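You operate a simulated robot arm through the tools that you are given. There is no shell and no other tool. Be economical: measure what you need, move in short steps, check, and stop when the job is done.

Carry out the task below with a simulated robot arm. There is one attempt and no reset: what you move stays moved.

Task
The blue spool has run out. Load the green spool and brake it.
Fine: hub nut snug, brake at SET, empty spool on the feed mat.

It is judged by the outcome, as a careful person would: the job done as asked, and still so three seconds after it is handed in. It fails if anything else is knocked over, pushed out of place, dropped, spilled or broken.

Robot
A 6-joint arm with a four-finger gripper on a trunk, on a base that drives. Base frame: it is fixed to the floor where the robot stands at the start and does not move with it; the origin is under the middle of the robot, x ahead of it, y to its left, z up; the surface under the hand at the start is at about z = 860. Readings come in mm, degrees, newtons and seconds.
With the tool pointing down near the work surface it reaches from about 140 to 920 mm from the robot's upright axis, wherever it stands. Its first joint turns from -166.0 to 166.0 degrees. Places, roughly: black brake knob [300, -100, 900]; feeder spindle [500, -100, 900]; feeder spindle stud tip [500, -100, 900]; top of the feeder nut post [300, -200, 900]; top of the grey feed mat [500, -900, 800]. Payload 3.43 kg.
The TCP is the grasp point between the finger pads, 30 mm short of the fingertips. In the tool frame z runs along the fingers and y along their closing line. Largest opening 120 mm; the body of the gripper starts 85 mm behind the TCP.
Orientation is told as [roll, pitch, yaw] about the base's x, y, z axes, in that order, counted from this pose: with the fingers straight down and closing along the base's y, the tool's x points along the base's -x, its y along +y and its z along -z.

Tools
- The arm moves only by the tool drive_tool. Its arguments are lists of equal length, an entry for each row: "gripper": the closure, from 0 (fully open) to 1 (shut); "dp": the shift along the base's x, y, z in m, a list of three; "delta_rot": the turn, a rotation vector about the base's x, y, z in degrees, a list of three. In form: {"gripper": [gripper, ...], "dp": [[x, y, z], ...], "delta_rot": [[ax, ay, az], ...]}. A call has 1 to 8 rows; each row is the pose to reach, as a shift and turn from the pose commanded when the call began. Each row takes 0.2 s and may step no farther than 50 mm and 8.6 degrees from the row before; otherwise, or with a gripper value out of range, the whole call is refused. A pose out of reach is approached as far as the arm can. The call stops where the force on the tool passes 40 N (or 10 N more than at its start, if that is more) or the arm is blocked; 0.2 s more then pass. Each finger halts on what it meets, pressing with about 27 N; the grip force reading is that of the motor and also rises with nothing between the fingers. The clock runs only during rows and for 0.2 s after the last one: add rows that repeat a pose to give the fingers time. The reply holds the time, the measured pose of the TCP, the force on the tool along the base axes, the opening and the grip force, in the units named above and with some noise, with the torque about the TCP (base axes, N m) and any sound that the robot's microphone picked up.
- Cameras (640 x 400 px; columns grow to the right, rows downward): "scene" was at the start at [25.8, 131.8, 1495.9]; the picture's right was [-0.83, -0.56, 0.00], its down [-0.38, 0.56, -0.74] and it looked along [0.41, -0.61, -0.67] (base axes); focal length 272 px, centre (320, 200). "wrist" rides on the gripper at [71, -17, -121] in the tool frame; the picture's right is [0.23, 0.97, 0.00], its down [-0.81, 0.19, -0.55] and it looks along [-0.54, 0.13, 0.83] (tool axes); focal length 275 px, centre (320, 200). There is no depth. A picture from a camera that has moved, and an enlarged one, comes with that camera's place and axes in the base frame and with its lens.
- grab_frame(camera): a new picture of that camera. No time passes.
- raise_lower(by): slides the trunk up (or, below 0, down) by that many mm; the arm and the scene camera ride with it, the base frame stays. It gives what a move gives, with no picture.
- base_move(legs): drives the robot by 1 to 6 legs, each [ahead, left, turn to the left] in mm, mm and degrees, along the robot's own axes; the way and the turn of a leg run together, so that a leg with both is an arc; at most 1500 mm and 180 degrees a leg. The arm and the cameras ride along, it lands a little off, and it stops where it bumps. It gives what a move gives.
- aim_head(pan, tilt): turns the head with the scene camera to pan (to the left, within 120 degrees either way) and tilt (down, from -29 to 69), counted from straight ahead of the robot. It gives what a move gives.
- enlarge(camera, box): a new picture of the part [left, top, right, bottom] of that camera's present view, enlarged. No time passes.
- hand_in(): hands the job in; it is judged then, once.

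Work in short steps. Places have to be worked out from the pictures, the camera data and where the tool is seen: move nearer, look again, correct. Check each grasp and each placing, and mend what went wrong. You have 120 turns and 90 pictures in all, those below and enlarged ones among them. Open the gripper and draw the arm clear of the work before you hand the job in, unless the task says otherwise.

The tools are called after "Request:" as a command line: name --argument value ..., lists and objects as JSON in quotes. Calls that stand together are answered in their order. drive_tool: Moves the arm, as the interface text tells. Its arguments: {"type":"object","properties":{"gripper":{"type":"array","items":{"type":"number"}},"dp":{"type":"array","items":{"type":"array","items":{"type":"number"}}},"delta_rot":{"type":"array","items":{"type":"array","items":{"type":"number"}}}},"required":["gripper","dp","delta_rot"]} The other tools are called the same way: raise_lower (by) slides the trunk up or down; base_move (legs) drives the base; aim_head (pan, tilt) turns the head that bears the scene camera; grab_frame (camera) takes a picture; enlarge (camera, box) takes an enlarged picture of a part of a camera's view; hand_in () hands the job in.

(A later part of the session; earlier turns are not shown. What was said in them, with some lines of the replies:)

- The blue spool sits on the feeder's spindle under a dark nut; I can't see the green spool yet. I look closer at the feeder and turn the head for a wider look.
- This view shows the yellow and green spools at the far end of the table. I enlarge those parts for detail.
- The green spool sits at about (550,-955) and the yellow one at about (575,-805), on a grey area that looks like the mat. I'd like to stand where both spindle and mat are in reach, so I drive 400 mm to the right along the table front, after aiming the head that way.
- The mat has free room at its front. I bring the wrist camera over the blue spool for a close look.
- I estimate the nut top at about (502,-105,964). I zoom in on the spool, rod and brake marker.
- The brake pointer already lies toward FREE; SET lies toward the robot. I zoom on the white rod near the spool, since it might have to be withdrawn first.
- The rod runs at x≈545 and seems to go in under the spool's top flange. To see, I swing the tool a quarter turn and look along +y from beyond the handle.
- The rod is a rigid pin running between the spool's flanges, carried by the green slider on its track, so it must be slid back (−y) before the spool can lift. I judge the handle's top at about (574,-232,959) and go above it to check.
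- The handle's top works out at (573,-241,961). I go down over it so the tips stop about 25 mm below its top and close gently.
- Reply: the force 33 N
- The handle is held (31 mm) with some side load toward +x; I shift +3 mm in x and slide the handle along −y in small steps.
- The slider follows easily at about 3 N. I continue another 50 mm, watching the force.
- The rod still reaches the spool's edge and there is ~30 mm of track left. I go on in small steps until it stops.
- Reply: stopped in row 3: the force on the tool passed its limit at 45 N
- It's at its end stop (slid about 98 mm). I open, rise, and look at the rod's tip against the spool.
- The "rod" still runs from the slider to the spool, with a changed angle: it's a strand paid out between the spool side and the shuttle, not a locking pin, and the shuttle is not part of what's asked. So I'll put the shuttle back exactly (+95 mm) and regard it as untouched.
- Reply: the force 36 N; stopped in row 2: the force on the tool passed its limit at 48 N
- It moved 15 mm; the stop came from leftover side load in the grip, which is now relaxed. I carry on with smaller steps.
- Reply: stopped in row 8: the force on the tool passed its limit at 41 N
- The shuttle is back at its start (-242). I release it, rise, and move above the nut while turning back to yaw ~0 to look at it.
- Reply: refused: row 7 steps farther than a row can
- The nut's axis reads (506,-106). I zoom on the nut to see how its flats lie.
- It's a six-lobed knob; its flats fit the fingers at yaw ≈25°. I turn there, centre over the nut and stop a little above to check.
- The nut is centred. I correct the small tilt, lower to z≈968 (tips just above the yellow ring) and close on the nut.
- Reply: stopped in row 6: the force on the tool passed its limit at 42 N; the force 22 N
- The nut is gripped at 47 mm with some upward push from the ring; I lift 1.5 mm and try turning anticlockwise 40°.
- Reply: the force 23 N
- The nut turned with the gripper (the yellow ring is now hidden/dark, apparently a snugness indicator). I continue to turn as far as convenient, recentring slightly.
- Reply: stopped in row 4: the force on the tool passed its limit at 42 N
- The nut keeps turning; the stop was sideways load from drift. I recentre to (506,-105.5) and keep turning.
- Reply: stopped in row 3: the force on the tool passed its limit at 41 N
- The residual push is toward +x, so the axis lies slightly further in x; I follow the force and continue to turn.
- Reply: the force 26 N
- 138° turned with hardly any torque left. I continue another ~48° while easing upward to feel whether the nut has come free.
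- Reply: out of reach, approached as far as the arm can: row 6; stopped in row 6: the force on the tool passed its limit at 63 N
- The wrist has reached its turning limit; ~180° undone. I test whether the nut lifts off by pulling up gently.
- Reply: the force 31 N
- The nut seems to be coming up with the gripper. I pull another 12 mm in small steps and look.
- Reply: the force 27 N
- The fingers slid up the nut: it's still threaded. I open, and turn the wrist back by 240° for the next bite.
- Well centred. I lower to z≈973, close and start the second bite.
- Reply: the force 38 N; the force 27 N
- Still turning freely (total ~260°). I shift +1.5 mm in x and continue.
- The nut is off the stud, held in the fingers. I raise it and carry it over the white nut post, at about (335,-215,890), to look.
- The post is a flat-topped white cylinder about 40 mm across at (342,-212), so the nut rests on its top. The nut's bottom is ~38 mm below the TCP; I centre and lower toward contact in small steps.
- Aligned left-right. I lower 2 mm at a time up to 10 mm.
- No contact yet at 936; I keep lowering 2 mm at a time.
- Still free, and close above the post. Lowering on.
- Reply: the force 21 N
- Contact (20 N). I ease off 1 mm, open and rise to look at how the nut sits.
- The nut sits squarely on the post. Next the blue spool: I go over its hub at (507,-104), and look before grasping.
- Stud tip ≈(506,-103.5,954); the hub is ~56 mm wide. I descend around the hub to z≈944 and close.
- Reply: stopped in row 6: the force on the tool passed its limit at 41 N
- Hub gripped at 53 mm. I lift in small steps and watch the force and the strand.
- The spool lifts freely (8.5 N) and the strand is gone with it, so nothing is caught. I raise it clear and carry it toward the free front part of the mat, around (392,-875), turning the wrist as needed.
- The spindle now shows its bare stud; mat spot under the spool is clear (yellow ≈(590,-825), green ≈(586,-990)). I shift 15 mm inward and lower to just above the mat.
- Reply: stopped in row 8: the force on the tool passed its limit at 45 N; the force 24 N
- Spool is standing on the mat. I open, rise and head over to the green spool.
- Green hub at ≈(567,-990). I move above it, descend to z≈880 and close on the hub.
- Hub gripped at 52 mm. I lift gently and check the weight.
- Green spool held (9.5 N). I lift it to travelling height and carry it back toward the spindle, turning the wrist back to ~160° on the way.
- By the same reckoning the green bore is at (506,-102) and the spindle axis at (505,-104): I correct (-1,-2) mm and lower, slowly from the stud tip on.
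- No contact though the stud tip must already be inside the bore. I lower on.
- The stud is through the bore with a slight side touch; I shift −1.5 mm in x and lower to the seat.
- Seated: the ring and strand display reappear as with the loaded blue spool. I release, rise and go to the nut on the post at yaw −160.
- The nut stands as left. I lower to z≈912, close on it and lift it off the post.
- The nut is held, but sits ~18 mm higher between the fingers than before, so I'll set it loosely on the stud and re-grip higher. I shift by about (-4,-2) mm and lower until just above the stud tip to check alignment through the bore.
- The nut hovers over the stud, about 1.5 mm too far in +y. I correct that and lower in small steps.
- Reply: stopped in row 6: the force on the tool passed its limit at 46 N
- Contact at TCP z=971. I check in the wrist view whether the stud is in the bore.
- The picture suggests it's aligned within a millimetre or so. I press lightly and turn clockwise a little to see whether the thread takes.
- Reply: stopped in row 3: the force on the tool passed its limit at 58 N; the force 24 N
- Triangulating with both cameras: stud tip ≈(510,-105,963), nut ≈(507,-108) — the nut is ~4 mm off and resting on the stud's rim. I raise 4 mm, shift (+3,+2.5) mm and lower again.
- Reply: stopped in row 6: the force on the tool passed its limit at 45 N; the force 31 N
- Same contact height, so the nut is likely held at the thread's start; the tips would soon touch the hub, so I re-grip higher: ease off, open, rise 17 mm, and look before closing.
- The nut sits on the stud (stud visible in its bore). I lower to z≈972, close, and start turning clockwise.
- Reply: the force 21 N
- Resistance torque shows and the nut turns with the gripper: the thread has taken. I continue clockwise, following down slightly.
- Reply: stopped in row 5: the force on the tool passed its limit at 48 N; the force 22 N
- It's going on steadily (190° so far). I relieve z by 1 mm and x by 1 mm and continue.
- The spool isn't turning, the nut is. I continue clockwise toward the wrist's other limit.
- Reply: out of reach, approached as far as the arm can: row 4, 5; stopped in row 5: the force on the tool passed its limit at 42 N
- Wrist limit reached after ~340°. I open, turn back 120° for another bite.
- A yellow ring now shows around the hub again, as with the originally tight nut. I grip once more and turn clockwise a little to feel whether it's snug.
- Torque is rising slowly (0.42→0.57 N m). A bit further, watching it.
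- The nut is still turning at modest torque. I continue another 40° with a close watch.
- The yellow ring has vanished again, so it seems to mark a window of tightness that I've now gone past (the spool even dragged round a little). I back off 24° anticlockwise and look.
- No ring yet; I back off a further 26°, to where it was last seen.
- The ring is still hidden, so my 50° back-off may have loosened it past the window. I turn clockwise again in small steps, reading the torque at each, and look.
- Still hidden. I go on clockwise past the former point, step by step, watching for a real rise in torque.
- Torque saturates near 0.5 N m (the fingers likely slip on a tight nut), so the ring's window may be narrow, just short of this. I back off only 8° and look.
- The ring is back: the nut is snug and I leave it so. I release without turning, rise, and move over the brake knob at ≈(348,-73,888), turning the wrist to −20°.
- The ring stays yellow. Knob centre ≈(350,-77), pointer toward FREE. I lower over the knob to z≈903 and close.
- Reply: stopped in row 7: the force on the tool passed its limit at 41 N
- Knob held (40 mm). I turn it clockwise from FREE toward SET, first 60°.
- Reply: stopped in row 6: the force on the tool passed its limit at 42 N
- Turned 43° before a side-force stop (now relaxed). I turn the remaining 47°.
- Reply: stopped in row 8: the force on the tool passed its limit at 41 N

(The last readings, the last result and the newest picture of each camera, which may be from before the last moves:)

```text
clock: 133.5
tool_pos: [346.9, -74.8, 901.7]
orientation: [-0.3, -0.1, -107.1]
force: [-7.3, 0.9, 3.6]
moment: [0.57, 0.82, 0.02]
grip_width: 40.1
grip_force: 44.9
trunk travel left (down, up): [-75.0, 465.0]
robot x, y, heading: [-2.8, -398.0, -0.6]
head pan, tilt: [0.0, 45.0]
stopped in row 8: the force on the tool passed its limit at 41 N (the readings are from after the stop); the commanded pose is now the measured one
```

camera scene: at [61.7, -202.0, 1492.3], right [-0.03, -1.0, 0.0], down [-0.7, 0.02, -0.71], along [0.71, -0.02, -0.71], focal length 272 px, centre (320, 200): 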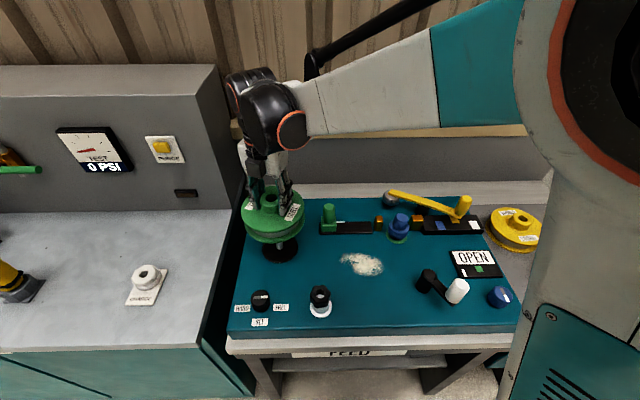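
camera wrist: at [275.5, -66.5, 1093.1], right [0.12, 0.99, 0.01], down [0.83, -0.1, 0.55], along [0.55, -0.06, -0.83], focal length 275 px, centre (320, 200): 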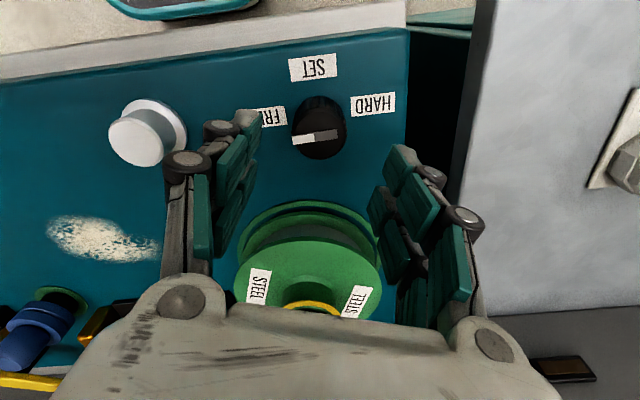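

About 87° turned. I release, rise and look at the pointer.

Request:
drive_tool --gripper '[0.8, 0.6, 0.4, 0.4, 0.4, 0.4]' --dp '[[0, 0, 0], [0, 0, 0], [0, 0, 0], [0, 0, 0.03], [0, 0, 0.065], [0, 0, 0.09]]' --delta_rot '[[0, 0, 0], [0, 0, 0], [0, 0, 0], [0, 0, 0], [0, 0, 0], [0, 0, 0]]'

Request:
enlarge --camera "wrist" --box '[200, 20, 440, 220]'

```text
clock: 134.9
tool_pos: [350.0, -73.0, 992.0]
orientation: [-0.3, -0.1, -107.2]
force: [-1.0, -0.2, -0.8]
moment: [0.01, 0.01, -0.02]
grip_width: 72.4
grip_force: 0.2
trunk travel left (down, up): [-75.0, 465.0]
robot x, y, heading: [-4.9, -399.8, 0.0]
head pan, tilt: [0.0, 45.0]
```

```text
2.00 times, centred on (320, 120) of wrist
camera zoom: at [353.7, -1.0, 1112.5], right [1.0, -0.07, 0.0], down [-0.05, -0.83, 0.55], along [-0.04, -0.55, -0.83], focal length 551 px, centre (320, 360)
```

zoom: 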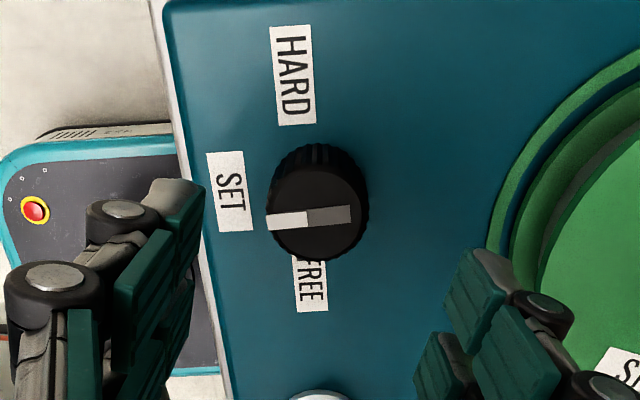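

The pointer aims nearly at SET, about 4–5° short. I re-grip, add 5°, release and check.

Request:
drive_tool --gripper '[0.4, 0.4, 0.4, 0.7, 1, 1, 1]' --dp '[[0, 0, -0.04], [0, 0, -0.075], [0, 0, -0.088], [0, 0, -0.088], [0, 0, -0.088], [0, 0, -0.088], [0, 0, -0.088]]' --delta_rot '[[0, 0, 0], [0, 0, 0], [0, 0, 0], [0, 0, 0], [0, 0, 0], [0, 0, 0], [0, 0, 0]]'

Request:
drive_tool --gripper '[1, 1, 1, 0.8, 0.5, 0.4, 0.4, 0.4]' --dp '[[0, 0, 0], [0, 0, 0], [0, 0, 0], [0, 0, 0], [0, 0, 0], [0, 0, 0.03], [0, 0, 0.065], [0, 0, 0.09]]' --delta_rot '[[0, 0, -2.5], [0, 0, -5.5], [0, 0, -5.5], [0, 0, -5.5], [0, 0, -5.5], [0, 0, -5.5], [0, 0, -5.5], [0, 0, -5.5]]'

Request:
enlarge --camera "wrist" --box '[200, 20, 440, 220]'

```text
clock: 136.5
tool_pos: [346.1, -75.0, 904.2]
orientation: [-0.1, -0.1, -107.1]
force: [-16.4, 3.8, -9.8]
moment: [0.67, 0.53, 0.03]
grip_width: 40.1
grip_force: 45.3
trunk travel left (down, up): [-75.0, 465.0]
robot x, y, heading: [-1.7, -403.2, -0.3]
head pan, tilt: [0.0, 45.0]
```

```text
clock: 138.3
tool_pos: [346.8, -74.8, 993.6]
orientation: [-0.1, -0.1, -112.5]
force: [0.0, -0.7, 0.2]
moment: [0.01, -0.01, 0.0]
grip_width: 71.9
grip_force: 0.0
trunk travel left (down, up): [-75.0, 465.0]
robot x, y, heading: [-1.8, -395.0, -0.6]
head pan, tilt: [0.0, 45.0]
```

```text
2.00 times, centred on (320, 120) of wrist
camera zoom: at [359.2, -3.6, 1114.5], right [0.99, -0.16, 0.0], down [-0.13, -0.82, 0.55], along [-0.09, -0.55, -0.83], focal length 551 px, centre (320, 360)
```

zoom: 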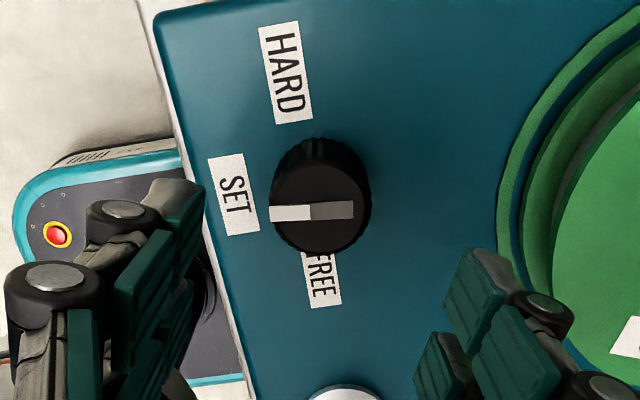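

The pointer is on SET. I draw the arm up and clear, then take a last overall look.

Request:
drive_tool --gripper '[0.2, 0, 0, 0, 0, 0, 0, 0]' --dp '[[0, 0, 0.045], [0, 0, 0.09], [0, 0, 0.135], [0, 0, 0.18], [0, 0, 0.22], [0.02, -0.04, 0.24], [0.03, -0.08, 0.25], [0.04, -0.12, 0.25]]' --delta_rot '[[0, 0, 0], [0, 0, 6], [0, 0, 12], [0, 0, 18], [0, 0, 24], [0, 0, 30], [0, 0, 36], [0, 0, 42]]'

Request:
drive_tool --gripper '[0, 0, 0, 0, 0, 0, 0, 0]' --dp '[[0.01, -0.045, 0], [0.02, -0.09, 0], [0.03, -0.135, 0], [0.04, -0.18, 0], [0.05, -0.225, 0], [0.06, -0.27, 0], [0.07, -0.315, 0], [0.08, -0.34, 0]]' --delta_rot '[[0, 0, 6], [0, 0, 12], [0, 0, 18], [0, 0, 24], [0, 0, 30], [0, 0, 36], [0, 0, 42], [0, 0, 48]]'

Request:
aim_head --pan -10 --tilt 45

Request:
grab_frame --camera "scene"

```text
clock: 140.1
tool_pos: [387.2, -194.0, 1246.6]
orientation: [-0.2, -0.1, -70.5]
force: [-0.1, 0.3, -0.1]
moment: [-0.06, -0.01, 0.0]
grip_width: 120.1
grip_force: 0.1
trunk travel left (down, up): [-75.0, 465.0]
robot x, y, heading: [-0.9, -404.3, -0.3]
head pan, tilt: [0.0, 45.0]
```

```text
clock: 141.9
tool_pos: [470.4, -536.1, 1242.6]
orientation: [-0.1, -0.1, -22.7]
force: [0.5, -0.7, 1.3]
moment: [0.01, -0.02, 0.03]
grip_width: 120.4
grip_force: 0.1
trunk travel left (down, up): [-75.0, 465.0]
robot x, y, heading: [-2.8, -404.3, -0.3]
head pan, tilt: [0.0, 45.0]
```

```text
clock: 142.7
tool_pos: [467.5, -533.6, 1242.8]
orientation: [-0.3, -0.1, -22.7]
force: [-0.3, 0.7, 0.0]
moment: [0.01, 0.01, 0.01]
grip_width: 120.1
grip_force: 0.0
trunk travel left (down, up): [-75.0, 465.0]
robot x, y, heading: [-3.9, -401.3, -0.2]
head pan, tilt: [-10.0, 45.0]
```

```text
0 pictures are left
camera scene: at [43.0, -265.3, 1522.5], right [-0.71, -0.7, 0.0], down [-0.3, 0.3, -0.91], along [0.64, -0.64, -0.43], focal length 272 px, centre (320, 200)
```

scene: 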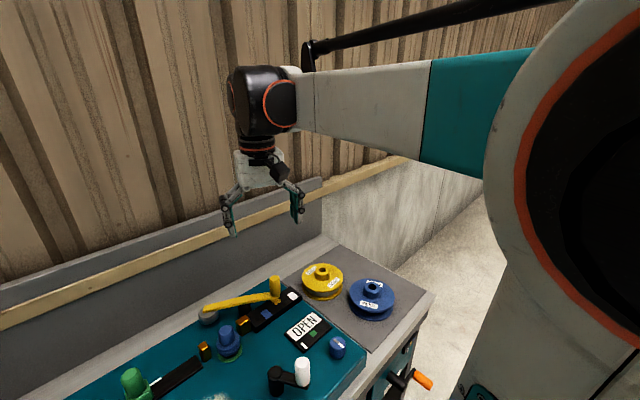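

The blue spool stands on the mat next to the yellow one, the green spool is loaded with the nut snug, the brake is at SET, and the arm is clear. I hand in.

Request:
hand_in

```text
The job is handed in.
```

I loaded the green spool on the spindle, turned the brake to SET, and put the empty blue spool on the feed mat. The gripper is open and the arm is clear.

- **Hub nut:** I judged it snug from the yellow ring around the hub. The ring showed on the original tight nut, disappeared when I overtightened, and came back after I eased off 8°. It was still showing after I let go of the nut.
- **Brake:** the pointer is within about 5° of SET.
- **Shuttle:** early on I slid the green shuttle back, taking its strand for a locking pin. I returned it to within about 2 mm of where it started.
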